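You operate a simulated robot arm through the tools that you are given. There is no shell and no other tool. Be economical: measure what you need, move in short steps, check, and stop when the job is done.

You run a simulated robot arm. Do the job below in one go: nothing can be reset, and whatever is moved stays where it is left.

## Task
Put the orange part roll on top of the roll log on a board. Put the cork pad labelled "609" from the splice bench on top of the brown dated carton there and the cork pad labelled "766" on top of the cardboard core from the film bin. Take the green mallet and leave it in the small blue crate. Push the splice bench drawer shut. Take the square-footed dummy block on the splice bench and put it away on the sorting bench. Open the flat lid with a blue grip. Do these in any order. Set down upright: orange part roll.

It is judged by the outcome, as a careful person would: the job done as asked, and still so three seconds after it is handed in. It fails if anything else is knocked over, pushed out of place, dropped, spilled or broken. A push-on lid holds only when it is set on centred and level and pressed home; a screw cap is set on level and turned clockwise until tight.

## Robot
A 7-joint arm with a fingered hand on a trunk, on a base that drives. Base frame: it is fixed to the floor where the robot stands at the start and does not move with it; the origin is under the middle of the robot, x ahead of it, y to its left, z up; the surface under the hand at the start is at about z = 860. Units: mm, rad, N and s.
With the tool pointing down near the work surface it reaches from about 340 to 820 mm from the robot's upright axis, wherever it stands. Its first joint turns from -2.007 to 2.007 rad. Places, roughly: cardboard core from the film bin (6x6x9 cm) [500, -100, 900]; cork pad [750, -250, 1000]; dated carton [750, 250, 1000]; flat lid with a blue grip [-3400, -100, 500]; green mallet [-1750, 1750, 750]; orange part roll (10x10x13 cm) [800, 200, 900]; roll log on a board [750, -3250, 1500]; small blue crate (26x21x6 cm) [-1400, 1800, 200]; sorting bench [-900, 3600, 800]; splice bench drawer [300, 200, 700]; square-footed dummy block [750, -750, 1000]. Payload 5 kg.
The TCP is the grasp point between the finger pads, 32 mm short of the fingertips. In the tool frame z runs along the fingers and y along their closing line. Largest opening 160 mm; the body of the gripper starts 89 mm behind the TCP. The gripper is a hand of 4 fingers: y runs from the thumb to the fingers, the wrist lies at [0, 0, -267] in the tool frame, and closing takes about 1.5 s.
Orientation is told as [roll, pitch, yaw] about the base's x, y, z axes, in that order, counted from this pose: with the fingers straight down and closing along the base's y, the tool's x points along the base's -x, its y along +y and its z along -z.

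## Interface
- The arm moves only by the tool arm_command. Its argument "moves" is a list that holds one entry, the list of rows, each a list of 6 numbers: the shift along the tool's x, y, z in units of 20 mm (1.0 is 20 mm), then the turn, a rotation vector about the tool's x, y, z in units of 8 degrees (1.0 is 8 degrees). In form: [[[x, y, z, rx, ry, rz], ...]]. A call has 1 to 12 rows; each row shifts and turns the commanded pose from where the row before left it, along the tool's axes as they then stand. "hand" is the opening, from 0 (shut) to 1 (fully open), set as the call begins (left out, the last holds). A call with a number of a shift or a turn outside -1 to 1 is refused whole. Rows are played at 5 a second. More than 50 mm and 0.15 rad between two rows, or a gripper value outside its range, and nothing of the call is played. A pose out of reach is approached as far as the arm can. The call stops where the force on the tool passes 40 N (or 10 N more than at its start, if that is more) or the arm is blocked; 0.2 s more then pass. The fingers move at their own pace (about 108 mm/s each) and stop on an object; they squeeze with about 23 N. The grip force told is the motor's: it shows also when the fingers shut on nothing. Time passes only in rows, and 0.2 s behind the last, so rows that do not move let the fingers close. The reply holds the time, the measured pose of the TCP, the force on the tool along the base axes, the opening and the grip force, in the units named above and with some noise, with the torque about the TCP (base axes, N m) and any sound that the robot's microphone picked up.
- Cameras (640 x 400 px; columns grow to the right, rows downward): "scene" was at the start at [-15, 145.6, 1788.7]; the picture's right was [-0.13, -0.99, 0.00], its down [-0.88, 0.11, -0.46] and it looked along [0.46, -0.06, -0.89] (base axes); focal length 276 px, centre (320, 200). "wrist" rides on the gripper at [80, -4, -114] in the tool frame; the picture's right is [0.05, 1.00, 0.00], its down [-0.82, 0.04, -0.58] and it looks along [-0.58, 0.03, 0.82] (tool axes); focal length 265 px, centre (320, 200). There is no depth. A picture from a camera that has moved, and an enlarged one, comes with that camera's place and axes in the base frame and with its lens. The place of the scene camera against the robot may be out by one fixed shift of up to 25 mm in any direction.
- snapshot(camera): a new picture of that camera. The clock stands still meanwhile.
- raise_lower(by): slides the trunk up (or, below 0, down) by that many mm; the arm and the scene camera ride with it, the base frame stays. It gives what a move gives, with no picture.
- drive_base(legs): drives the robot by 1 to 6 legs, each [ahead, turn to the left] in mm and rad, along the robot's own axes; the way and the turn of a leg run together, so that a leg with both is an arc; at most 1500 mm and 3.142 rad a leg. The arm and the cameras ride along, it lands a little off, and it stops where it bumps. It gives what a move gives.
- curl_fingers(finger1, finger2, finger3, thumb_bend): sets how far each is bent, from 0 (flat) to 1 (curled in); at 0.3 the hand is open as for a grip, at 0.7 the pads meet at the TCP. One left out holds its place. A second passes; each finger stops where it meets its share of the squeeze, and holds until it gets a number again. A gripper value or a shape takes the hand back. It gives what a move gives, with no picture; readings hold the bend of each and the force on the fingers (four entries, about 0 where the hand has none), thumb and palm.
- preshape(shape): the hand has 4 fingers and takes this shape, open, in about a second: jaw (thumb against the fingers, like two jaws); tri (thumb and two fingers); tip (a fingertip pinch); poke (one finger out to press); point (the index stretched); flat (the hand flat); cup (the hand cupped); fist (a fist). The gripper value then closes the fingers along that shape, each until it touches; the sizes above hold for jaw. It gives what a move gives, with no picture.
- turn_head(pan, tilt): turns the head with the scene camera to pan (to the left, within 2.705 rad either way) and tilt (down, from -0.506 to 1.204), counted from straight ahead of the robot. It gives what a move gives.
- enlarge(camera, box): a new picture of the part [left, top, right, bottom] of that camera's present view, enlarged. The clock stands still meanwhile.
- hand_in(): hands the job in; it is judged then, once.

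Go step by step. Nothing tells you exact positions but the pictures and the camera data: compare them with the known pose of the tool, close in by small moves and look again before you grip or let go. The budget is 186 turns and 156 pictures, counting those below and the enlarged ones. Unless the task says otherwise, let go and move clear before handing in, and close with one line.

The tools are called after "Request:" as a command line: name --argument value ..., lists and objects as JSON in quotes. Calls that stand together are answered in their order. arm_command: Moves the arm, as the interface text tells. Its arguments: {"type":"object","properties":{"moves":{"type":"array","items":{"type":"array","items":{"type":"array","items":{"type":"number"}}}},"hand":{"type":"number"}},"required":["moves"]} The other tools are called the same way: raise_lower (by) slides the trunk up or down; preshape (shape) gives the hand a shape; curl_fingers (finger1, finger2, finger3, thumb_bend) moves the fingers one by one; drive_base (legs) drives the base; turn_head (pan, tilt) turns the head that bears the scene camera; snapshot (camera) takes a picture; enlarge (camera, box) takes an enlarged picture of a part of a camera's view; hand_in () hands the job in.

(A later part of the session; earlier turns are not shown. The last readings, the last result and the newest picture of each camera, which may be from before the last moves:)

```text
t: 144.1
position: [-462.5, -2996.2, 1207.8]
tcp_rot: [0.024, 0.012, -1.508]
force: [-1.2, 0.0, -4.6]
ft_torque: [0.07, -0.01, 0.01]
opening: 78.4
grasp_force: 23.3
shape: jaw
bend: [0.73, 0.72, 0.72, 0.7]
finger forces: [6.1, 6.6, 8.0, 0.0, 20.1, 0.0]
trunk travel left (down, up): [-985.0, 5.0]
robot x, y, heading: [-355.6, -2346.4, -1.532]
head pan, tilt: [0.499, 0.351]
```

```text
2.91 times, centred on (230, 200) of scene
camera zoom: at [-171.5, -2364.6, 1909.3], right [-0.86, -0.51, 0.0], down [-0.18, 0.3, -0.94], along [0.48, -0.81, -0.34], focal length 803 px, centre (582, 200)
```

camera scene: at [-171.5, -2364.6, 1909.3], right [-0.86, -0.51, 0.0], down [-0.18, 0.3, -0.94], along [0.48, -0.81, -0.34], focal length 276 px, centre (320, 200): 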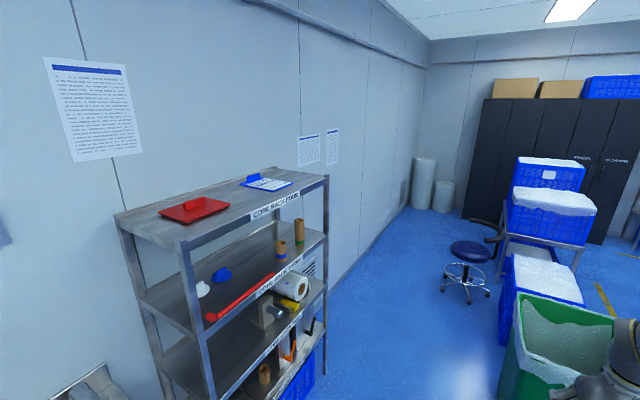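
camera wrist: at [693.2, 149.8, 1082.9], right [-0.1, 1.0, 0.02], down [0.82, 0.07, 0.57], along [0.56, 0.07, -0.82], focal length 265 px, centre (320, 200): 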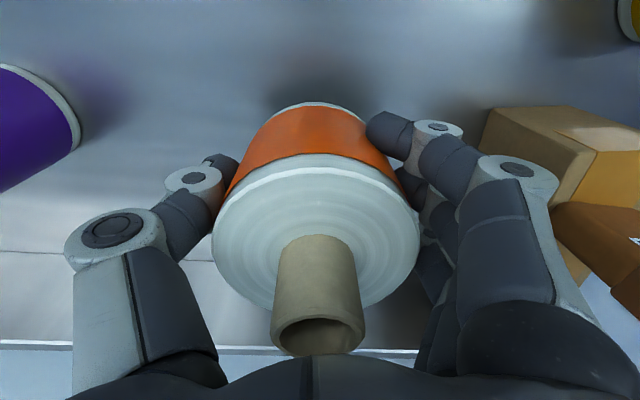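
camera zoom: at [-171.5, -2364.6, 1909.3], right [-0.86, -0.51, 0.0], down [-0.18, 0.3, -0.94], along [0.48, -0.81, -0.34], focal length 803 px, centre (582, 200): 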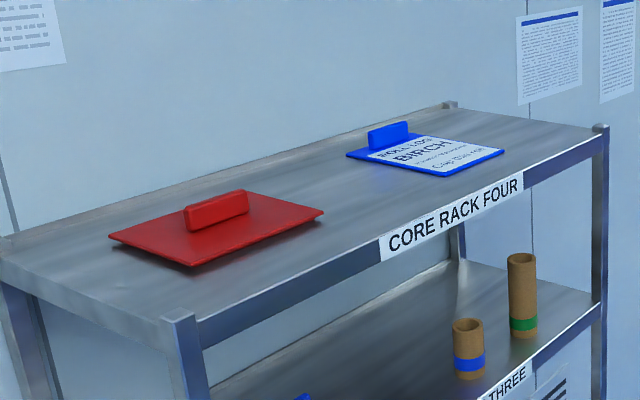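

The blue clipboard "ROLL LOG / BIRCH" is on top of Core Rack Four, at about (740, -3400), z≈1510. I raise the roll first, then drive up to the rack.

Request:
arm_command --moves '[[[0, 0, -1, 0, 0, 0], [0, 0, -1, 0, 0, 0], [0, 0, -1, 0, 0, 0], [0, 0, -1, 0, 0, 0], [0, 0, -1, 0, 0, 0], [0, 0, -1, 0, 0, 0], [0, 0, -1, 0, 0, 0], [0, 0, -1, 0, 0, 0], [0, 0, -1, 0, 0, 0], [0, 0, -1, 0, 0, 0], [0, 0, -1, 0, 0, 0], [0, 0, -1, 0, 0, 0]]]'

Request:
arm_command --moves '[[[0, 0, -1, 0, 0, 0], [0, 0, -1, 0, 0, 0], [0, 0, -1, 0, 0, 0], [0, 0, -1, 0, 0, 0], [0, 0, -1, 0, 0, 0], [0, 0, -1, 0, 0, 0], [0, 0, -1, 0, 0, 0], [0, 0, -1, 0, 0, 0], [0, 0, -1, 0, 0, 0], [0, 0, -1, 0, 0, 0], [0, 0, 0, 0, 0, 0]]]'

Request:
drive_base --legs '[[1050, 0], [0, 1.53]]'

Request:
turn_head --pan 0.2 --tilt 0.5

Request:
snapshot --camera "scene"

Request:
snapshot --camera "wrist"

```text
t: 146.7
position: [-468.7, -2999.2, 1448.7]
tcp_rot: [0.023, 0.015, -1.509]
force: [0.4, -0.8, -5.0]
ft_torque: [0.09, 0.0, -0.01]
opening: 78.3
grasp_force: 22.8
shape: jaw
bend: [0.73, 0.72, 0.72, 0.7]
finger forces: [6.3, 6.6, 8.1, 0.0, 20.2, 0.1]
trunk travel left (down, up): [-985.0, 5.0]
robot x, y, heading: [-355.5, -2348.8, -1.535]
head pan, tilt: [0.499, 0.351]
```

```text
t: 149.1
position: [-470.5, -3000.0, 1589.9]
tcp_rot: [0.024, 0.012, -1.508]
force: [-0.3, -0.4, -5.9]
ft_torque: [0.06, 0.01, -0.03]
opening: 78.4
grasp_force: 23.1
shape: jaw
bend: [0.73, 0.72, 0.72, 0.7]
finger forces: [6.5, 6.6, 8.0, 0.0, 19.9, 0.0]
out of reach, approached as far as the arm can: row 8, 9, 10
trunk travel left (down, up): [-985.0, 5.0]
robot x, y, heading: [-357.8, -2348.8, -1.533]
head pan, tilt: [0.499, 0.351]
```

```text
t: 158.2
position: [344.4, -3528.3, 1587.8]
tcp_rot: [0.022, 0.012, 0.038]
force: [-0.2, 0.1, -4.9]
ft_torque: [0.02, 0.07, -0.03]
opening: 78.3
grasp_force: 22.8
shape: jaw
bend: [0.74, 0.72, 0.72, 0.7]
finger forces: [5.5, 6.3, 8.4, 0.1, 19.7, 0.1]
trunk travel left (down, up): [-985.0, 5.0]
robot x, y, heading: [-307.8, -3394.8, 0.016]
head pan, tilt: [0.499, 0.351]
```

```text
t: 159.1
position: [343.6, -3527.2, 1588.7]
tcp_rot: [0.025, 0.014, 0.039]
force: [-0.1, -0.6, -4.8]
ft_torque: [0.0, 0.09, -0.01]
opening: 78.0
grasp_force: 23.1
shape: jaw
bend: [0.74, 0.72, 0.72, 0.7]
finger forces: [5.5, 6.4, 8.4, 0.0, 19.9, 0.1]
trunk travel left (down, up): [-985.0, 5.0]
robot x, y, heading: [-305.8, -3394.4, 0.014]
head pan, tilt: [0.201, 0.499]
```

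```text
93 pictures are left
camera scene: at [-297.3, -3223.4, 1895.7], right [0.22, -0.98, 0.0], down [-0.47, -0.1, -0.88], along [0.86, 0.19, -0.48], focal length 276 px, centre (320, 200)
```

scene: 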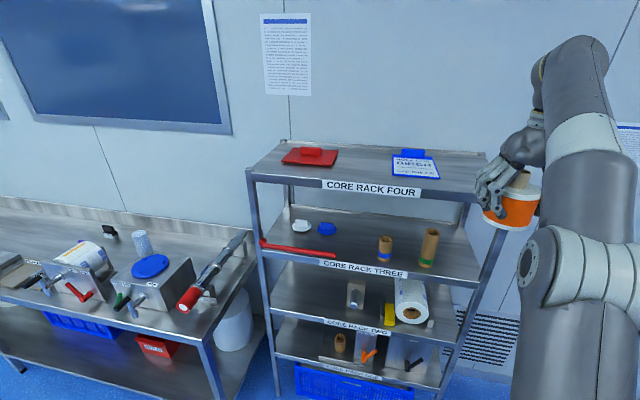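

```text
92 pictures are left
camera wrist: at [265.9, -3537.5, 1703.1], right [-0.09, 1.0, 0.02], down [0.82, 0.06, 0.57], along [0.56, 0.07, -0.82], focal length 265 px, centre (320, 200)
```

wrist: 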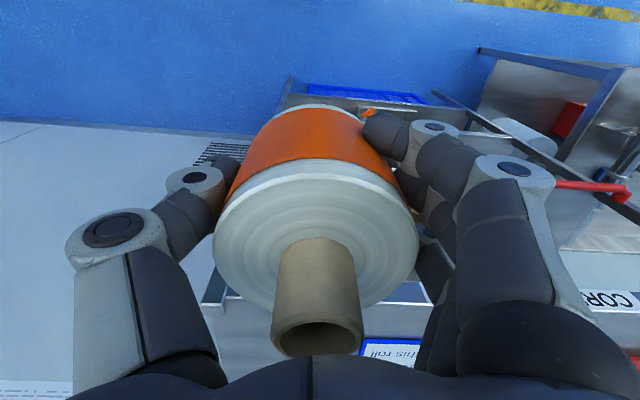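

The board is at about (706, -3360, 1520). The arm is at its height limit at this radius, so I pull the roll closer to the body to gain height.

Request:
arm_command --moves '[[[0.8, 0.7, 0, 0, 0, 0], [0.8, 0.7, 0, 0, 0, 0], [0.8, 0.7, 0, 0, 0, 0], [0.8, 0.7, 0, 0, 0, 0], [0.8, 0.7, 0, 0, 0, 0], [0.8, 0.7, 0, 0, 0, 0], [0.8, 0.7, 0, 0, 0, 0], [0.8, 0.7, 0, 0, 0, 0], [0.8, 0.7, 0, 0, 0, 0], [0.8, 0.7, 0, 0, 0, 0], [0.8, 0.7, 0, 0, 0, 0], [0, 0, 0, 0, 0, 0]]]'

Request:
arm_command --moves '[[[0, 0, -1, 0, 0, 0], [0, 0, -1, 0, 0, 0], [0, 0, -1, 0, 0, 0], [0, 0, 0, 0, 0, 0]]]'

Request:
snapshot --camera "scene"

```text
t: 161.7
position: [164.9, -3380.4, 1596.2]
tcp_rot: [0.023, 0.014, 0.038]
force: [0.7, -0.4, -5.8]
ft_torque: [0.05, 0.06, 0.0]
opening: 78.4
grasp_force: 23.0
shape: jaw
bend: [0.74, 0.72, 0.72, 0.7]
finger forces: [5.5, 6.6, 8.3, 0.1, 19.9, 0.1]
trunk travel left (down, up): [-985.0, 5.0]
robot x, y, heading: [-306.1, -3396.5, 0.017]
head pan, tilt: [0.201, 0.499]
```

```text
t: 162.7
position: [163.1, -3383.7, 1653.4]
tcp_rot: [0.023, 0.012, 0.039]
force: [0.5, 0.6, -5.5]
ft_torque: [-0.02, 0.09, 0.0]
opening: 78.2
grasp_force: 23.2
shape: jaw
bend: [0.74, 0.72, 0.72, 0.7]
finger forces: [5.7, 6.6, 8.4, 0.0, 19.8, 0.0]
trunk travel left (down, up): [-985.0, 5.0]
robot x, y, heading: [-302.4, -3393.7, 0.015]
head pan, tilt: [0.201, 0.499]
```

```text
91 pictures are left
camera scene: at [-297.4, -3223.1, 1895.6], right [0.22, -0.98, 0.0], down [-0.47, -0.1, -0.88], along [0.86, 0.19, -0.48], focal length 276 px, centre (320, 200)
```

scene: 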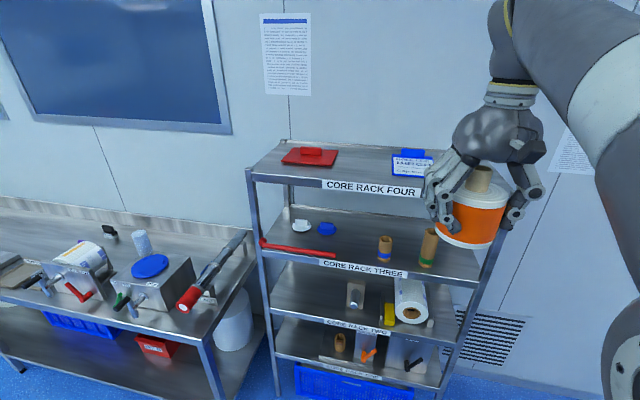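

Request:
drive_base --legs '[[420, 0]]'

Request:
turn_head --pan 0.0 --tilt 0.7

Request:
snapshot --camera "scene"

Request:
snapshot --camera "wrist"

```text
t: 165.2
position: [585.6, -3375.5, 1653.8]
tcp_rot: [0.021, 0.014, 0.039]
force: [0.8, -0.7, -5.6]
ft_torque: [0.02, 0.11, 0.0]
opening: 77.9
grasp_force: 23.0
shape: jaw
bend: [0.74, 0.72, 0.72, 0.7]
finger forces: [5.7, 6.5, 8.6, 0.1, 19.8, 0.1]
trunk travel left (down, up): [-985.0, 5.0]
robot x, y, heading: [117.2, -3387.2, 0.014]
head pan, tilt: [0.201, 0.499]
```

```text
t: 166.0
position: [583.9, -3377.1, 1653.7]
tcp_rot: [0.021, 0.014, 0.037]
force: [0.7, 0.8, -5.1]
ft_torque: [0.01, 0.05, 0.01]
opening: 78.2
grasp_force: 23.3
shape: jaw
bend: [0.74, 0.72, 0.72, 0.7]
finger forces: [5.7, 6.6, 8.4, 0.1, 19.7, 0.0]
trunk travel left (down, up): [-985.0, 5.0]
robot x, y, heading: [122.8, -3389.5, 0.017]
head pan, tilt: [0.0, 0.7]
```

```text
90 pictures are left
camera scene: at [121.2, -3234.5, 1878.0], right [0.02, -1.0, 0.0], down [-0.64, -0.01, -0.77], along [0.77, 0.01, -0.64], focal length 276 px, centre (320, 200)
```

scene: 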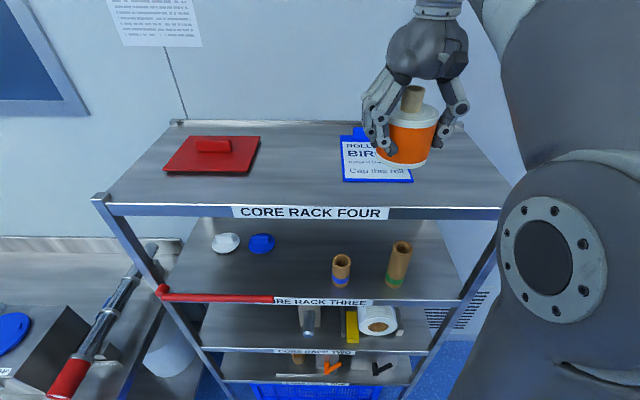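

```text
89 pictures are left
camera wrist: at [506.7, -3385.4, 1768.4], right [-0.09, 1.0, 0.02], down [0.82, 0.06, 0.57], along [0.56, 0.07, -0.82], focal length 265 px, centre (320, 200)
```

wrist: 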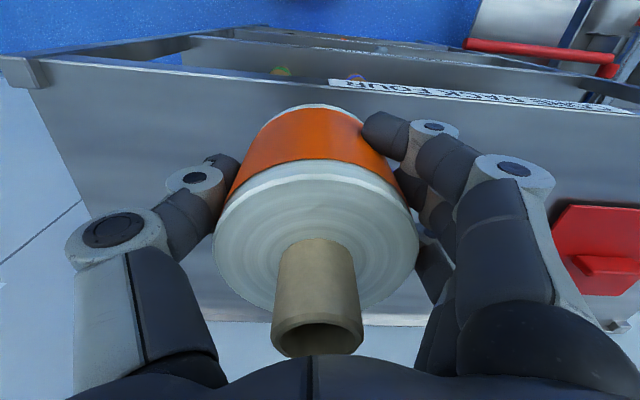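

The board spans about x 619–834, y -3280…-3432. I drive a bit closer and shift to its centre.

Request:
drive_base --legs '[[112, 0]]'

Request:
arm_command --moves '[[[0, 0.9, 0.5, 0, 0, 0], [0, 0, 1, 0, 0, 0], [0, 0, 0, 0, 0, 0]]]'

Request:
turn_head --pan 0.0 --tilt 0.7

Request:
snapshot --camera "scene"

Request:
snapshot --camera "wrist"

```text
t: 167.2
position: [692.1, -3375.3, 1653.0]
tcp_rot: [0.023, 0.014, 0.036]
force: [0.3, -0.8, -4.9]
ft_torque: [0.01, 0.1, 0.0]
opening: 78.1
grasp_force: 22.3
shape: jaw
bend: [0.74, 0.72, 0.72, 0.7]
finger forces: [5.7, 6.5, 8.5, 0.1, 19.8, 0.1]
trunk travel left (down, up): [-985.0, 5.0]
robot x, y, heading: [223.7, -3388.6, 0.014]
head pan, tilt: [0.0, 0.7]
```

```text
t: 168.0
position: [688.9, -3354.6, 1625.4]
tcp_rot: [0.024, 0.011, 0.036]
force: [-0.6, 0.2, -4.6]
ft_torque: [-0.01, 0.09, 0.02]
opening: 78.0
grasp_force: 23.1
shape: jaw
bend: [0.74, 0.72, 0.72, 0.7]
finger forces: [5.8, 6.7, 8.6, 0.1, 19.7, 0.1]
trunk travel left (down, up): [-985.0, 5.0]
robot x, y, heading: [223.1, -3386.2, 0.017]
head pan, tilt: [0.0, 0.7]
```

```text
t: 168.6
position: [689.5, -3355.1, 1626.7]
tcp_rot: [0.022, 0.014, 0.037]
force: [0.3, 0.1, -4.2]
ft_torque: [0.02, 0.06, -0.02]
opening: 78.1
grasp_force: 22.9
shape: jaw
bend: [0.74, 0.72, 0.72, 0.7]
finger forces: [5.8, 6.6, 8.5, 0.0, 19.9, 0.0]
trunk travel left (down, up): [-985.0, 5.0]
robot x, y, heading: [226.2, -3386.4, 0.013]
head pan, tilt: [0.0, 0.7]
```

```text
88 pictures are left
camera scene: at [228.9, -3232.8, 1877.9], right [0.01, -1.0, 0.0], down [-0.64, -0.01, -0.76], along [0.76, 0.01, -0.64], focal length 276 px, centre (320, 200)
```

scene: 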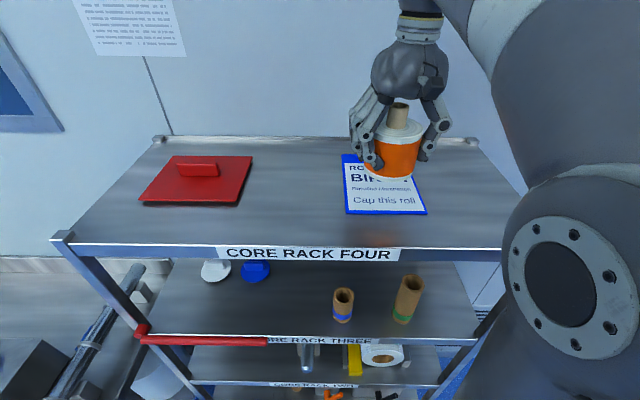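

```text
87 pictures are left
camera wrist: at [611.9, -3364.6, 1740.3], right [-0.09, 1.0, 0.02], down [0.82, 0.06, 0.57], along [0.56, 0.07, -0.82], focal length 265 px, centre (320, 200)
```

wrist: 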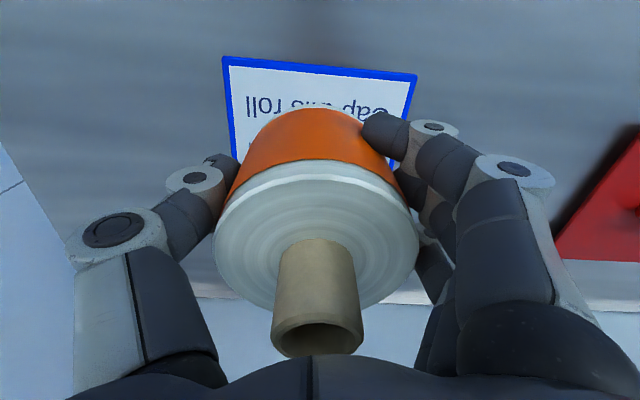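

Request:
arm_command --moves '[[[-0.9, 0, 0, 0, 0, 0], [-0.9, 0, 0, 0, 0, 0], [0, 0, 1, 0, 0, 0], [0, 0, 1, 0, 0, 0], [0, 0, 0.4, 0, 0, 0], [0, 0, 0, 0, 0, 0]]]'

Request:
arm_command --moves '[[[0, 0, 0.3, 0, 0, 0], [0, 0, 0, 0, 0, 0]]]'

Request:
snapshot --camera "scene"

```text
t: 170.0
position: [727.2, -3353.9, 1575.5]
tcp_rot: [0.025, 0.015, 0.036]
force: [0.8, -0.8, -4.7]
ft_torque: [0.0, 0.1, 0.01]
opening: 78.2
grasp_force: 23.4
shape: jaw
bend: [0.74, 0.72, 0.72, 0.7]
finger forces: [5.8, 6.5, 8.5, 0.0, 19.7, 0.0]
trunk travel left (down, up): [-985.0, 5.0]
robot x, y, heading: [222.0, -3386.9, 0.013]
head pan, tilt: [0.0, 0.7]
```

```text
t: 170.6
position: [726.2, -3354.4, 1570.6]
tcp_rot: [0.022, 0.014, 0.037]
force: [-0.5, 1.2, -4.9]
ft_torque: [0.04, 0.07, 0.02]
opening: 78.2
grasp_force: 22.4
shape: jaw
bend: [0.74, 0.72, 0.72, 0.7]
finger forces: [5.7, 6.5, 8.5, 0.0, 19.8, 0.1]
trunk travel left (down, up): [-985.0, 5.0]
robot x, y, heading: [226.1, -3386.9, 0.017]
head pan, tilt: [0.0, 0.7]
```

```text
86 pictures are left
camera scene: at [228.9, -3233.0, 1877.9], right [0.01, -1.0, 0.0], down [-0.64, -0.01, -0.76], along [0.76, 0.01, -0.64], focal length 276 px, centre (320, 200)
```

scene: 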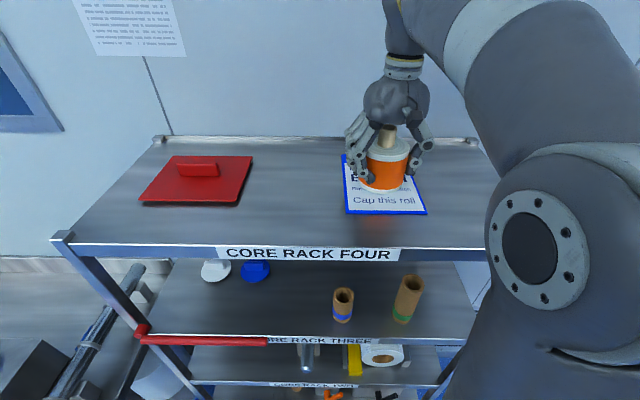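

Request:
arm_command --moves '[[[0, 0, 0.3, 0, 0, 0], [0, 0, 0, 0, 0, 0]]]'

Request:
arm_command --moves '[[[0, 0, 0.3, 0, 0, 0], [0, 0, 0, 0, 0, 0]]]'

```text
t: 171.2
position: [725.1, -3353.6, 1563.8]
tcp_rot: [0.023, 0.012, 0.037]
force: [2.6, -0.1, 5.9]
ft_torque: [0.08, -0.15, 0.01]
opening: 77.8
grasp_force: 23.1
shape: jaw
bend: [0.74, 0.72, 0.72, 0.7]
finger forces: [5.6, 6.9, 9.0, 0.1, 20.9, 0.1]
trunk travel left (down, up): [-985.0, 5.0]
robot x, y, heading: [222.3, -3387.3, 0.013]
head pan, tilt: [0.0, 0.7]
```

```text
t: 171.8
position: [723.9, -3353.8, 1558.8]
tcp_rot: [0.023, 0.008, 0.038]
force: [0.7, -2.4, 27.5]
ft_torque: [-0.19, -0.18, 0.1]
opening: 76.7
grasp_force: 23.0
shape: jaw
bend: [0.74, 0.73, 0.73, 0.71]
finger forces: [5.3, 7.6, 9.9, 0.1, 23.3, 0.0]
trunk travel left (down, up): [-985.0, 5.0]
robot x, y, heading: [218.1, -3386.6, 0.019]
head pan, tilt: [0.0, 0.7]
```

Firm contact. I ease up slightly and open the hand.

Request:
arm_command --moves '[[[0, 0, -0.2, 0, 0, 0], [0, 0, 0, 0, 0, 0]]]'

Request:
arm_command --moves '[[[0, 0, 0, 0, 0, 0], [0, 0, 0, 0, 0, 0], [0, 0, 0, 0, 0, 0], [0, 0, 0, 0, 0, 0], [0, 0, 0, 0, 0, 0]]]' --hand 1

Request:
snapshot --camera "wrist"

```text
t: 172.4
position: [727.2, -3352.7, 1560.9]
tcp_rot: [0.022, 0.016, 0.037]
force: [-0.5, -0.4, -0.7]
ft_torque: [0.01, -0.05, 0.02]
opening: 76.7
grasp_force: 23.3
shape: jaw
bend: [0.74, 0.72, 0.72, 0.71]
finger forces: [5.1, 7.2, 9.5, 0.1, 20.5, 0.0]
trunk travel left (down, up): [-985.0, 5.0]
robot x, y, heading: [226.3, -3390.3, 0.011]
head pan, tilt: [0.0, 0.7]
```

```text
t: 173.6
position: [726.3, -3352.5, 1561.7]
tcp_rot: [0.021, 0.01, 0.037]
force: [-0.2, 0.7, -0.4]
ft_torque: [0.01, 0.01, 0.01]
opening: 160.1
grasp_force: 0.2
shape: jaw
bend: [0.3, 0.3, 0.3, 0.3]
finger forces: [0.1, 0.0, 0.0, 0.1, 0.0, 0.0]
trunk travel left (down, up): [-985.0, 5.0]
robot x, y, heading: [222.8, -3386.9, 0.015]
head pan, tilt: [0.0, 0.7]
```

```text
85 pictures are left
camera wrist: at [648.3, -3362.2, 1676.5], right [-0.09, 1.0, 0.02], down [0.82, 0.06, 0.57], along [0.56, 0.07, -0.82], focal length 265 px, centre (320, 200)
```

wrist: 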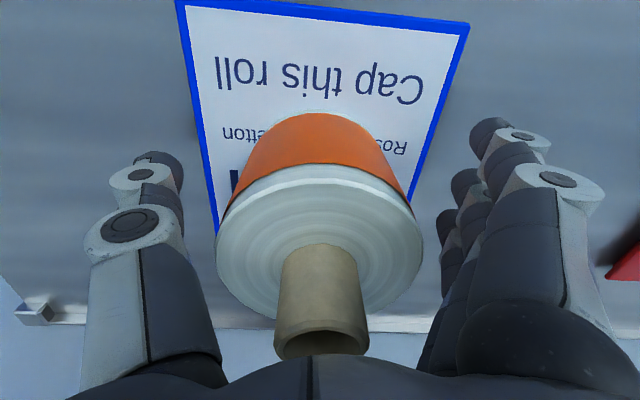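

The roll stands upright on the log. I lift a little and back straight out, then check.

Request:
arm_command --moves '[[[0, 0, -1, 0, 0, 0], [0, 0, -1, 0, 0, 0], [0, 0, -0.5, 0, 0, 0], [0, 0, 0, 0, 0, 0]]]'

Request:
drive_base --legs '[[-550, 0]]'

Request:
turn_head --pan 0.0 --tilt 0.45

Request:
snapshot --camera "scene"

```text
t: 174.6
position: [725.7, -3354.8, 1611.5]
tcp_rot: [0.022, 0.013, 0.038]
force: [0.1, 0.2, 0.2]
ft_torque: [0.0, 0.0, 0.0]
opening: 160.0
grasp_force: 0.0
shape: jaw
bend: [0.3, 0.3, 0.3, 0.3]
finger forces: [0.1, 0.0, 0.0, 0.0, 0.1, 0.0]
trunk travel left (down, up): [-985.0, 5.0]
robot x, y, heading: [225.6, -3387.0, 0.019]
head pan, tilt: [0.0, 0.7]
```

```text
t: 177.7
position: [180.8, -3363.0, 1611.7]
tcp_rot: [0.023, 0.011, 0.034]
force: [-0.2, -0.4, 0.5]
ft_torque: [0.01, -0.04, -0.03]
opening: 159.8
grasp_force: 0.2
shape: jaw
bend: [0.3, 0.3, 0.3, 0.3]
finger forces: [0.1, 0.0, 0.0, 0.0, 0.0, 0.1]
trunk travel left (down, up): [-985.0, 5.0]
robot x, y, heading: [-321.0, -3395.3, 0.011]
head pan, tilt: [0.0, 0.7]
```

```text
t: 178.5
position: [182.3, -3364.0, 1610.9]
tcp_rot: [0.024, 0.013, 0.033]
force: [1.2, -0.2, -0.8]
ft_torque: [0.01, -0.02, 0.01]
opening: 160.0
grasp_force: 0.1
shape: jaw
bend: [0.3, 0.3, 0.3, 0.3]
finger forces: [0.1, 0.0, 0.0, 0.1, 0.0, 0.0]
trunk travel left (down, up): [-985.0, 5.0]
robot x, y, heading: [-324.4, -3393.7, 0.007]
head pan, tilt: [0.0, 0.45]
```

```text
84 pictures are left
camera scene: at [-309.5, -3239.7, 1900.1], right [0.01, -1.0, 0.0], down [-0.44, 0.0, -0.9], along [0.9, 0.01, -0.44], focal length 276 px, centre (320, 200)
```

scene: 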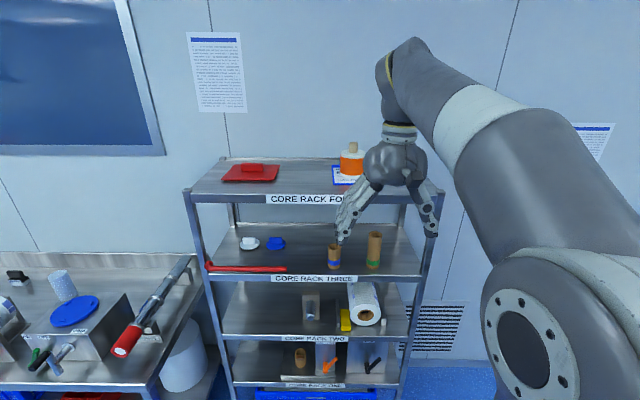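

The roll is placed well. Now back to the splice bench for the square-footed dummy block.

Request:
drive_base --legs '[[0, 1.564], [1500, 0], [1220, 0], [0, -1.57]]'

Request:
arm_command --moves '[[[-0.5, 0, 1, 0, 0, 0], [-0.5, 0, 1, 0, 0, 0], [-0.5, 0, 1, 0, 0, 0], [-0.5, 0, 1, 0, 0, 0], [-0.5, 0, 1, 0, 0, 0], [-0.5, 0, 1, 0, 0, 0], [-0.5, 0, 1, 0, 0, 0], [-0.5, 0, 1, 0, 0, 0], [-0.5, 0, 1, 0, 0, 0], [-0.5, 0, 1, 0, 0, 0], [-0.5, 0, 1, 0, 0, 0], [-0.5, 0, 1, 0, 0, 0]]]'

Request:
turn_head --pan -0.45 --tilt 0.6

Request:
snapshot --camera "scene"

```text
t: 199.5
position: [165.1, -625.9, 1611.4]
tcp_rot: [0.024, 0.013, 0.004]
force: [0.4, -0.8, 0.5]
ft_torque: [0.0, 0.02, 0.0]
opening: 160.3
grasp_force: 0.0
shape: jaw
bend: [0.3, 0.3, 0.3, 0.3]
finger forces: [0.1, 0.1, 0.0, 0.0, 0.0, 0.0]
trunk travel left (down, up): [-985.0, 5.0]
robot x, y, heading: [-338.0, -642.4, -0.013]
head pan, tilt: [0.0, 0.45]
```

```text
t: 202.1
position: [284.0, -619.4, 1370.3]
tcp_rot: [0.024, 0.013, 0.005]
force: [0.0, 0.4, -0.3]
ft_torque: [0.01, 0.01, 0.01]
opening: 159.8
grasp_force: 0.1
shape: jaw
bend: [0.3, 0.3, 0.3, 0.3]
finger forces: [0.0, 0.0, 0.0, 0.0, 0.0, 0.1]
trunk travel left (down, up): [-985.0, 5.0]
robot x, y, heading: [-338.6, -643.1, -0.017]
head pan, tilt: [0.0, 0.45]
```

```text
t: 203.0
position: [282.9, -617.7, 1371.6]
tcp_rot: [0.023, 0.01, 0.007]
force: [0.1, -0.1, -0.4]
ft_torque: [0.0, -0.01, 0.0]
opening: 159.9
grasp_force: 0.1
shape: jaw
bend: [0.3, 0.3, 0.3, 0.3]
finger forces: [0.0, 0.0, 0.0, 0.1, 0.1, 0.0]
trunk travel left (down, up): [-985.0, 5.0]
robot x, y, heading: [-339.6, -643.3, -0.015]
head pan, tilt: [-0.45, 0.6]
```

```text
83 pictures are left
camera scene: at [-335.1, -527.4, 1886.6], right [-0.45, -0.89, 0.0], down [-0.5, 0.25, -0.83], along [0.74, -0.37, -0.56], focal length 276 px, centre (320, 200)
```

scene: 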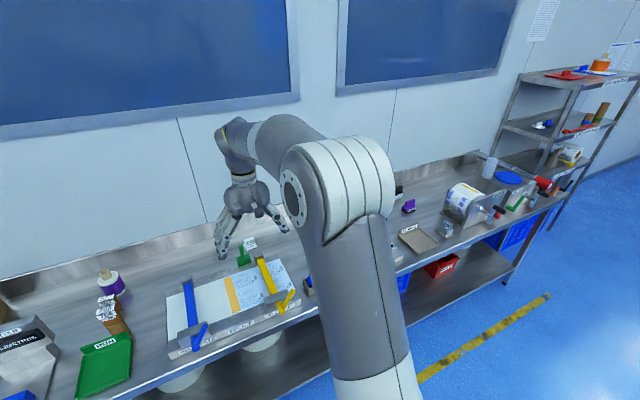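

Request:
enlarge --camera "scene" --box '[385, 175, 445, 225]'

Request:
drive_base --legs '[[300, 0]]'

Request:
turn_head --pan -0.9 --tilt 0.6

Request:
enlarge --camera "scene" --box '[200, 120, 440, 280]'

Request:
snapshot --camera "wrist"

```text
8.00 times, centred on (415, 200) of scene
camera zoom: at [-335.1, -527.4, 1886.6], right [-0.45, -0.89, 0.0], down [-0.5, 0.25, -0.83], along [0.74, -0.37, -0.56], focal length 2208 px, centre (-440, 200)
```

zoom: 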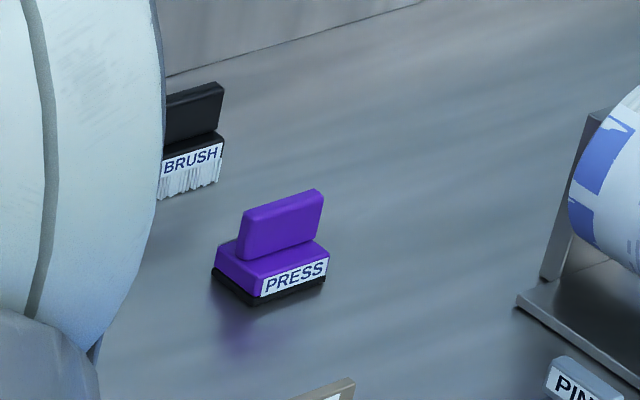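

```text
t: 205.1
position: [590.9, -620.8, 1370.9]
tcp_rot: [0.023, 0.014, 0.011]
force: [1.1, 0.5, 0.1]
ft_torque: [-0.01, 0.02, 0.0]
opening: 160.0
grasp_force: 0.1
shape: jaw
bend: [0.3, 0.3, 0.3, 0.3]
finger forces: [0.0, 0.1, 0.0, 0.0, 0.0, 0.0]
trunk travel left (down, up): [-985.0, 5.0]
robot x, y, heading: [-29.9, -644.7, -0.013]
head pan, tilt: [-0.45, 0.6]
```

```text
t: 206.0
position: [592.1, -620.4, 1371.6]
tcp_rot: [0.025, 0.013, 0.009]
force: [-0.8, 0.0, 0.7]
ft_torque: [-0.01, 0.03, -0.02]
opening: 160.0
grasp_force: 0.0
shape: jaw
bend: [0.3, 0.3, 0.3, 0.3]
finger forces: [0.1, 0.0, 0.1, 0.0, 0.1, 0.0]
trunk travel left (down, up): [-985.0, 5.0]
robot x, y, heading: [-31.7, -647.2, -0.013]
head pan, tilt: [-0.901, 0.6]
```

```text
2.50 times, centred on (320, 200) of scene
camera zoom: at [-52.1, -562.6, 1886.6], right [-0.79, -0.61, 0.0], down [-0.35, 0.45, -0.83], along [0.5, -0.65, -0.56], focal length 690 px, centre (320, 200)
```

zoom: 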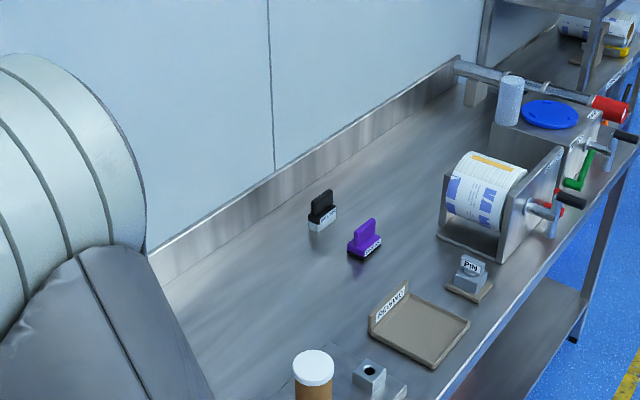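

```text
80 pictures are left
camera wrist: at [512.8, -627.7, 1485.4], right [-0.06, 1.0, 0.02], down [0.82, 0.04, 0.57], along [0.57, 0.05, -0.82], focal length 265 px, centre (320, 200)
```

wrist: 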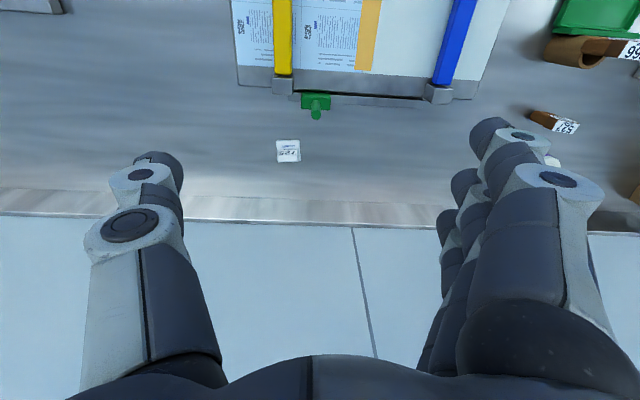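

The white "DUMMY 725" block with its square foot is at about (786, -678). I come over it.

Request:
arm_command --moves '[[[-0.94, -0.28, 1, 0, 0, 0], [-0.94, -0.28, 1, 0, 0, 0], [-0.94, -0.28, 1, 0, 0, 0], [-0.94, -0.28, 1, 0, 0, 0], [-0.94, -0.28, 1, 0, 0, 0], [-0.94, -0.28, 1, 0, 0, 0], [-0.94, -0.28, 1, 0, 0, 0], [-0.94, -0.28, 1, 0, 0, 0], [-0.94, -0.28, 1, 0, 0, 0], [-0.94, -0.28, 1, 0, 0, 0], [0, 0, 1, 0, 0, 0], [0, 0, 1, 0, 0, 0]]]'

Request:
arm_command --moves '[[[0, 0, 1, 0, 0, 0], [0, 0, 1, 0, 0, 0], [0, 0, 1, 0, 0, 0], [0, 0, 0, 0, 0, 0]]]' --hand 0.8

Request:
snapshot --camera "wrist"

```text
t: 208.6
position: [778.2, -668.0, 1127.8]
tcp_rot: [0.023, 0.012, 0.009]
force: [0.4, -0.7, -0.7]
ft_torque: [-0.03, 0.0, 0.02]
opening: 159.9
grasp_force: 0.1
shape: jaw
bend: [0.3, 0.3, 0.3, 0.3]
finger forces: [0.0, 0.0, 0.1, 0.0, 0.0, 0.0]
trunk travel left (down, up): [-985.0, 5.0]
robot x, y, heading: [-31.8, -649.5, -0.014]
head pan, tilt: [-0.901, 0.6]
```

```text
t: 209.6
position: [773.9, -668.3, 1067.8]
tcp_rot: [0.021, 0.012, 0.008]
force: [-0.2, 0.7, -0.7]
ft_torque: [0.02, 0.02, 0.0]
opening: 128.3
grasp_force: 0.1
shape: jaw
bend: [0.59, 0.59, 0.59, 0.55]
finger forces: [0.1, 0.0, 0.0, 0.0, 0.0, 0.0]
trunk travel left (down, up): [-985.0, 5.0]
robot x, y, heading: [-28.4, -646.6, -0.01]
head pan, tilt: [-0.901, 0.6]
```

```text
79 pictures are left
camera wrist: at [696.2, -675.1, 1181.5], right [-0.06, 1.0, 0.02], down [0.82, 0.04, 0.57], along [0.57, 0.05, -0.82], focal length 265 px, centre (320, 200)
```

wrist: 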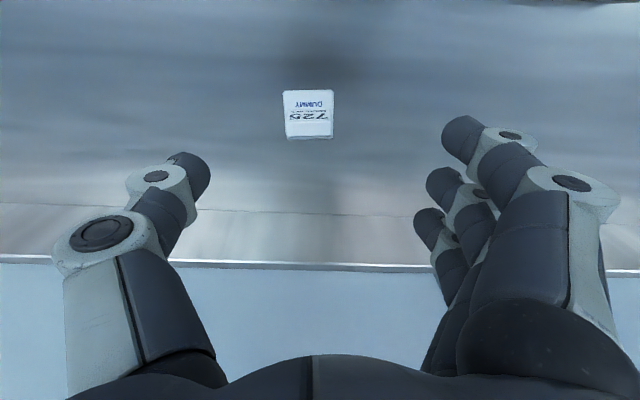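

Request:
drive_base --legs '[[45, 0]]'

Request:
arm_command --moves '[[[0.5, -0.5, 1, 0, 0, 0], [0.5, 0, 1, 0, 0, 0], [0, 0, 1, 0, 0, 0], [0, 0, 1, 0, 0, 0], [0, 0, 0, 0, 0, 0]]]'

Request:
snapshot --camera "wrist"

```text
t: 210.4
position: [818.2, -668.4, 1065.3]
tcp_rot: [0.023, 0.015, 0.011]
force: [1.0, -0.2, 0.5]
ft_torque: [0.0, 0.05, 0.03]
opening: 128.2
grasp_force: 0.1
shape: jaw
bend: [0.59, 0.59, 0.59, 0.55]
finger forces: [0.0, 0.0, 0.0, 0.1, 0.0, 0.1]
trunk travel left (down, up): [-985.0, 5.0]
robot x, y, heading: [13.3, -647.7, -0.015]
head pan, tilt: [-0.901, 0.6]
```

```text
t: 211.7
position: [796.3, -676.8, 986.6]
tcp_rot: [0.022, 0.011, 0.008]
force: [0.3, -0.2, -0.1]
ft_torque: [0.0, -0.03, -0.02]
opening: 128.5
grasp_force: 0.0
shape: jaw
bend: [0.59, 0.59, 0.59, 0.55]
finger forces: [0.1, 0.0, 0.0, 0.0, 0.2, 0.0]
trunk travel left (down, up): [-985.0, 5.0]
robot x, y, heading: [12.1, -648.6, -0.011]
head pan, tilt: [-0.901, 0.6]
```

```text
78 pictures are left
camera wrist: at [717.6, -683.9, 1100.7], right [-0.06, 1.0, 0.02], down [0.82, 0.04, 0.57], along [0.57, 0.05, -0.82], focal length 265 px, centre (320, 200)
```

wrist: 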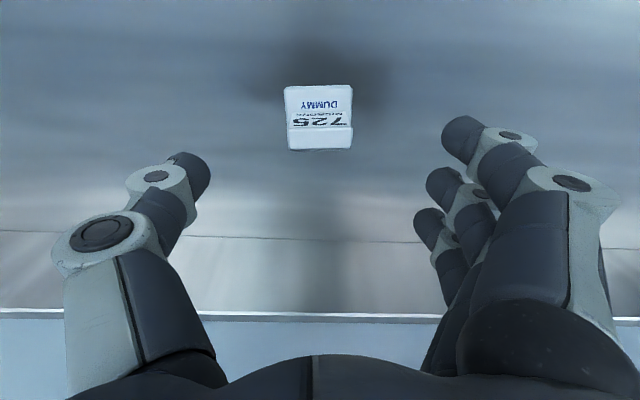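

The upright plate of the block is at x≈797, y≈-678, top z≈901. I go down and grip it.

Request:
arm_command --moves '[[[0, -0.1, 1, 0, 0, 0], [0, 0, 1, 0, 0, 0], [0, 0, 1, 0, 0, 0], [0, 0, 1, 0, 0, 0], [0, 0, 0.25, 0, 0, 0], [0, 0, 0, 0, 0, 0]]]' --hand 0.7

Request:
arm_command --moves '[[[0, 0, 0, 0, 0, 0], [0, 0, 0, 0, 0, 0], [0, 0, 0, 0, 0, 0], [0, 0, 0, 0, 0, 0], [0, 0, 0, 0, 0, 0], [0, 0, 0, 0, 0, 0], [0, 0, 0, 0, 0, 0]]]' --hand 0.15

Request:
snapshot --camera "wrist"

```text
t: 213.1
position: [795.1, -677.2, 901.3]
tcp_rot: [0.023, 0.013, 0.007]
force: [-0.6, -0.1, 1.1]
ft_torque: [-0.02, 0.0, -0.03]
opening: 112.2
grasp_force: 0.1
shape: jaw
bend: [0.66, 0.66, 0.66, 0.63]
finger forces: [0.0, 0.0, 0.0, 0.0, 0.1, 0.0]
trunk travel left (down, up): [-985.0, 5.0]
robot x, y, heading: [9.5, -646.8, -0.015]
head pan, tilt: [-0.901, 0.6]
```

```text
t: 214.7
position: [795.3, -676.4, 901.3]
tcp_rot: [0.022, 0.014, 0.008]
force: [-0.5, -0.8, 1.0]
ft_torque: [0.07, 0.02, -0.04]
opening: 42.4
grasp_force: 23.0
shape: jaw
bend: [0.73, 0.73, 0.73, 0.7]
finger forces: [7.1, 6.9, 6.8, 0.1, 20.7, 0.0]
trunk travel left (down, up): [-985.0, 5.0]
robot x, y, heading: [11.6, -649.3, -0.011]
head pan, tilt: [-0.901, 0.6]
```

```text
77 pictures are left
camera wrist: at [716.3, -684.1, 1015.4], right [-0.06, 1.0, 0.02], down [0.82, 0.04, 0.57], along [0.57, 0.05, -0.82], focal length 265 px, centre (320, 200)
```

wrist: 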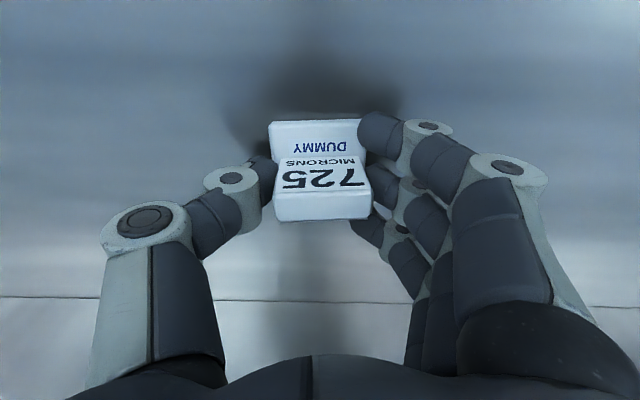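

The block is held. I lift it, draw it in, and drive around toward the sorting bench.

Request:
arm_command --moves '[[[0, 0, -1, 0, 0, 0], [0, 0, -1, 0, 0, 0], [0, 0, -1, 0, 0, 0], [0, 0, -1, 0, 0, 0], [0, 0, -1, 0, 0, 0], [0, 0, -1, 0, 0, 0], [1, 0, -1, 0, 0, 0], [1, 0, -1, 0, 0, 0], [1, 0, -1, 0, 0, 0], [1, 0, -1, 0, 0, 0], [1, 0, -1, 0, 0, 0], [1, 0, -1, 0, 0, 0]]]'

Request:
snapshot --camera "wrist"

Request:
drive_base --legs '[[-320, 0], [0, 1.43], [1500, 0], [400, 0], [0, 0.155], [1000, 0]]'

Request:
turn_head --pan 0.35 --tilt 0.55

Request:
snapshot --camera "scene"

```text
t: 217.2
position: [675.3, -683.3, 1141.4]
tcp_rot: [0.023, 0.011, 0.01]
force: [-0.5, 0.2, 0.2]
ft_torque: [0.03, -0.02, -0.02]
opening: 42.5
grasp_force: 23.5
shape: jaw
bend: [0.73, 0.73, 0.73, 0.7]
finger forces: [6.8, 7.2, 6.7, 0.1, 20.7, 0.0]
trunk travel left (down, up): [-985.0, 5.0]
robot x, y, heading: [13.0, -646.4, -0.01]
head pan, tilt: [-0.901, 0.6]
```

```text
76 pictures are left
camera wrist: at [597.5, -689.8, 1256.4], right [-0.06, 1.0, 0.02], down [0.82, 0.04, 0.57], along [0.57, 0.05, -0.82], focal length 265 px, centre (320, 200)
```

wrist: 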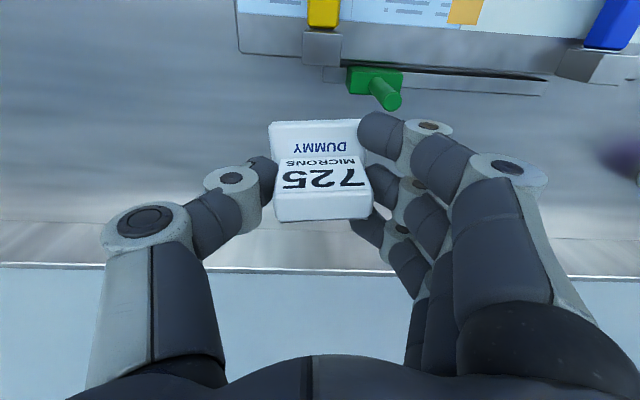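

```text
t: 237.7
position: [-129.3, 2954.5, 1141.3]
tcp_rot: [0.023, 0.013, 1.641]
force: [0.5, 0.3, -0.6]
ft_torque: [0.01, 0.0, -0.06]
opening: 42.1
grasp_force: 23.1
shape: jaw
bend: [0.73, 0.73, 0.73, 0.7]
finger forces: [6.7, 7.2, 6.8, 0.0, 20.8, 0.0]
trunk travel left (down, up): [-985.0, 5.0]
robot x, y, heading: [-124.0, 2288.3, 1.62]
head pan, tilt: [-0.901, 0.6]
```

```text
t: 239.2
position: [-129.1, 2956.4, 1141.7]
tcp_rot: [0.022, 0.014, 1.642]
force: [0.5, -0.2, -0.9]
ft_torque: [0.01, 0.0, -0.01]
opening: 42.0
grasp_force: 23.0
shape: jaw
bend: [0.73, 0.73, 0.73, 0.7]
finger forces: [6.8, 7.2, 6.7, 0.1, 20.8, 0.0]
trunk travel left (down, up): [-985.0, 5.0]
robot x, y, heading: [-124.3, 2289.4, 1.617]
head pan, tilt: [0.351, 0.55]
```

```text
75 pictures are left
camera scene: at [-331.3, 2301.5, 1891.1], right [0.92, 0.39, 0.0], down [0.2, -0.48, -0.85], along [-0.33, 0.79, -0.52], focal length 276 px, centre (320, 200)
```

scene: 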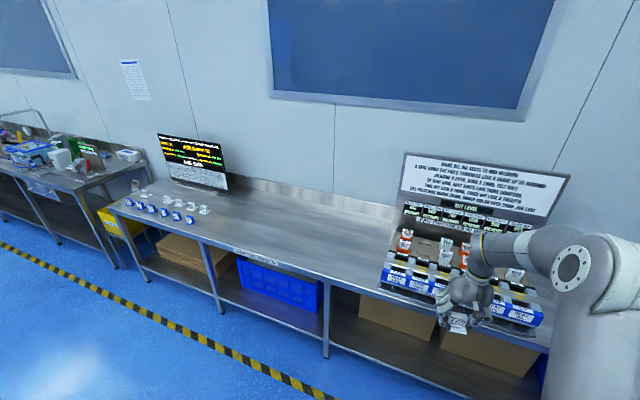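

There is free space on the sorting bench around (-900, 3500). I drive in front of it.

Request:
drive_base --legs '[[0, 0.857], [960, 0], [0, -0.9]]'

Request:
turn_head --pan 0.2 --tilt 0.7

Request:
snapshot --camera "scene"

Request:
snapshot --camera "wrist"

```text
t: 248.7
position: [-882.0, 3520.4, 1141.7]
tcp_rot: [0.022, 0.013, 1.626]
force: [0.4, -0.1, -0.9]
ft_torque: [0.02, -0.01, 0.0]
opening: 42.3
grasp_force: 22.4
shape: jaw
bend: [0.73, 0.73, 0.73, 0.7]
finger forces: [6.9, 7.2, 6.7, 0.0, 20.6, 0.0]
trunk travel left (down, up): [-985.0, 5.0]
robot x, y, heading: [-888.5, 2851.3, 1.607]
head pan, tilt: [0.351, 0.55]
```

```text
t: 249.4
position: [-882.3, 3520.3, 1140.7]
tcp_rot: [0.024, 0.014, 1.628]
force: [0.4, -1.2, 0.2]
ft_torque: [0.0, 0.01, -0.03]
opening: 42.3
grasp_force: 23.3
shape: jaw
bend: [0.73, 0.73, 0.73, 0.7]
finger forces: [6.9, 7.2, 6.7, 0.1, 20.6, 0.0]
trunk travel left (down, up): [-985.0, 5.0]
robot x, y, heading: [-885.1, 2853.5, 1.606]
head pan, tilt: [0.201, 0.7]
```

```text
74 pictures are left
camera scene: at [-1078.9, 2868.6, 1878.0], right [0.97, 0.23, 0.0], down [0.15, -0.63, -0.77], along [-0.18, 0.74, -0.64], focal length 276 px, centre (320, 200)
```

scene: 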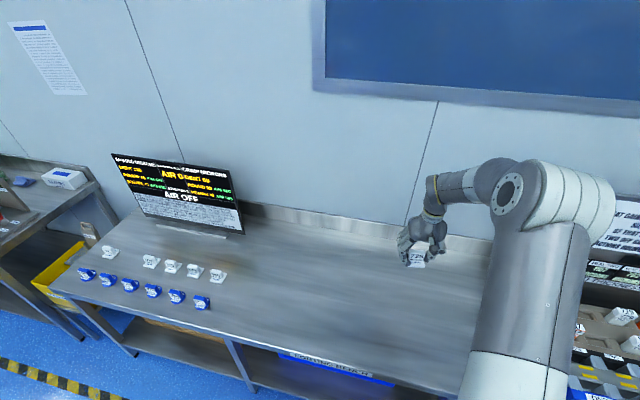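

```text
73 pictures are left
camera wrist: at [-870.6, 3442.4, 1255.7], right [-0.99, -0.11, 0.02], down [-0.08, 0.82, 0.57], along [-0.08, 0.56, -0.82], focal length 265 px, centre (320, 200)
```

wrist: 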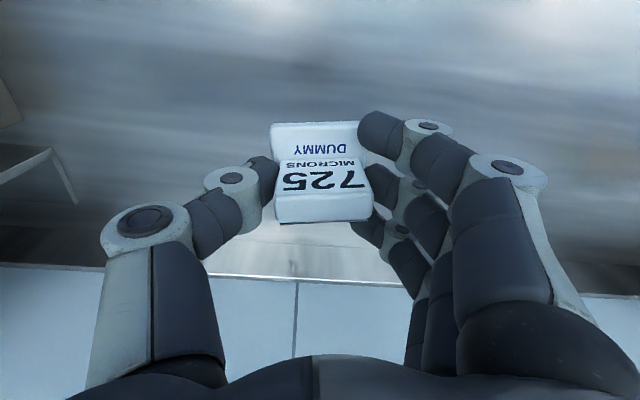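

Request:
arm_command --moves '[[[0, 0, 1, 0, 0, 0], [0, 0, 1, 0, 0, 0], [0, 0, 1, 0, 0, 0], [0, 0, 1, 0, 0, 0], [0, 0, 1, 0, 0, 0], [0, 0, 1, 0, 0, 0], [0, 0, 1, 0, 0, 0], [0, 0, 1, 0, 0, 0], [0, 0, 1, 0, 0, 0], [0, 0, 1, 0, 0, 0], [0, 0, 0.5, 0, 0, 0], [0, 0, 0, 0, 0, 0]]]'

Request:
snapshot --camera "wrist"

Request:
enlarge --camera "scene" --box '[350, 170, 470, 290]'

```text
t: 252.0
position: [-887.9, 3517.7, 931.7]
tcp_rot: [0.022, 0.014, 1.627]
force: [-0.1, 0.3, -1.1]
ft_torque: [0.01, -0.05, 0.0]
opening: 42.2
grasp_force: 22.8
shape: jaw
bend: [0.73, 0.73, 0.73, 0.7]
finger forces: [6.9, 7.2, 6.6, 0.0, 20.6, 0.1]
trunk travel left (down, up): [-985.0, 5.0]
robot x, y, heading: [-886.1, 2854.2, 1.607]
head pan, tilt: [0.201, 0.7]
```

```text
72 pictures are left
camera wrist: at [-876.6, 3439.4, 1046.5], right [-0.99, -0.11, 0.02], down [-0.08, 0.82, 0.57], along [-0.08, 0.56, -0.82], focal length 265 px, centre (320, 200)
```

wrist: 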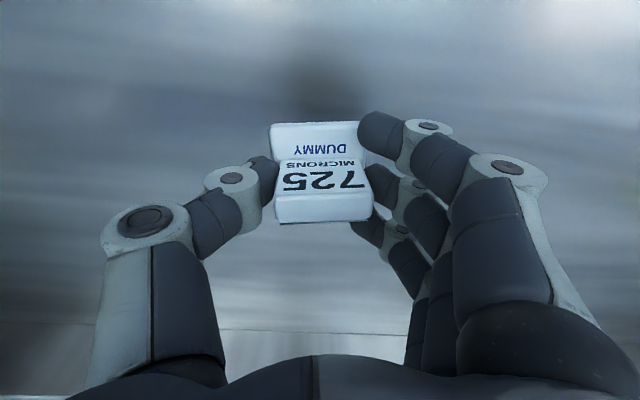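

```text
3.33 times, centred on (410, 230) of scene
camera zoom: at [-1078.6, 2868.6, 1878.0], right [0.97, 0.23, 0.0], down [0.15, -0.63, -0.76], along [-0.18, 0.74, -0.64], focal length 920 px, centre (20, 100)
```

zoom: 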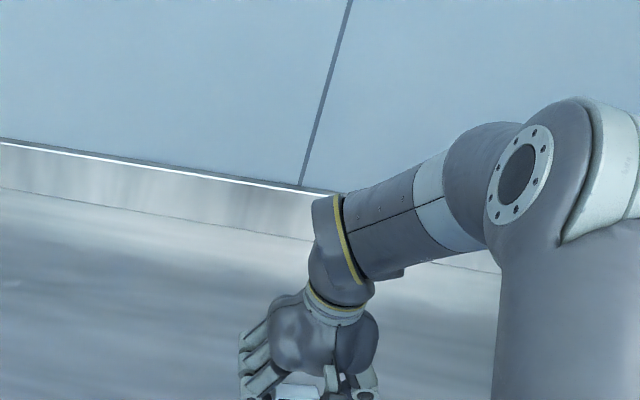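

Request:
arm_command --moves '[[[0, 0, 0.5, 0, 0, 0], [0, 0, 0.4, 0, 0, 0], [0, 0, 0, 0, 0, 0]]]'

Request:
arm_command --moves '[[[0, 0, 0.3, 0, 0, 0], [0, 0, 0, 0, 0, 0]]]'

Request:
arm_command --moves '[[[0, 0, 0.2, 0, 0, 0], [0, 0, 0, 0, 0, 0]]]'

```text
t: 252.8
position: [-886.8, 3517.1, 914.8]
tcp_rot: [0.024, 0.013, 1.627]
force: [-0.8, 0.1, -0.9]
ft_torque: [-0.01, 0.02, 0.03]
opening: 42.2
grasp_force: 23.0
shape: jaw
bend: [0.73, 0.73, 0.73, 0.7]
finger forces: [6.7, 7.3, 6.7, 0.1, 20.6, 0.1]
trunk travel left (down, up): [-985.0, 5.0]
robot x, y, heading: [-884.0, 2853.6, 1.607]
head pan, tilt: [0.201, 0.7]
```

```text
t: 253.4
position: [-886.8, 3516.5, 908.5]
tcp_rot: [0.023, 0.014, 1.626]
force: [-0.7, -1.1, -0.9]
ft_torque: [0.02, 0.02, -0.01]
opening: 42.3
grasp_force: 22.9
shape: jaw
bend: [0.73, 0.73, 0.73, 0.7]
finger forces: [6.9, 7.2, 6.7, 0.0, 20.6, 0.0]
trunk travel left (down, up): [-985.0, 5.0]
robot x, y, heading: [-886.0, 2853.4, 1.608]
head pan, tilt: [0.201, 0.7]
```

```text
t: 254.0
position: [-887.3, 3517.2, 904.9]
tcp_rot: [0.021, 0.014, 1.626]
force: [-0.1, 0.0, -1.4]
ft_torque: [-0.03, -0.01, 0.04]
opening: 42.0
grasp_force: 23.1
shape: jaw
bend: [0.73, 0.73, 0.73, 0.7]
finger forces: [6.8, 7.2, 6.7, 0.0, 20.6, 0.1]
trunk travel left (down, up): [-985.0, 5.0]
robot x, y, heading: [-886.6, 2854.1, 1.608]
head pan, tilt: [0.201, 0.7]
```

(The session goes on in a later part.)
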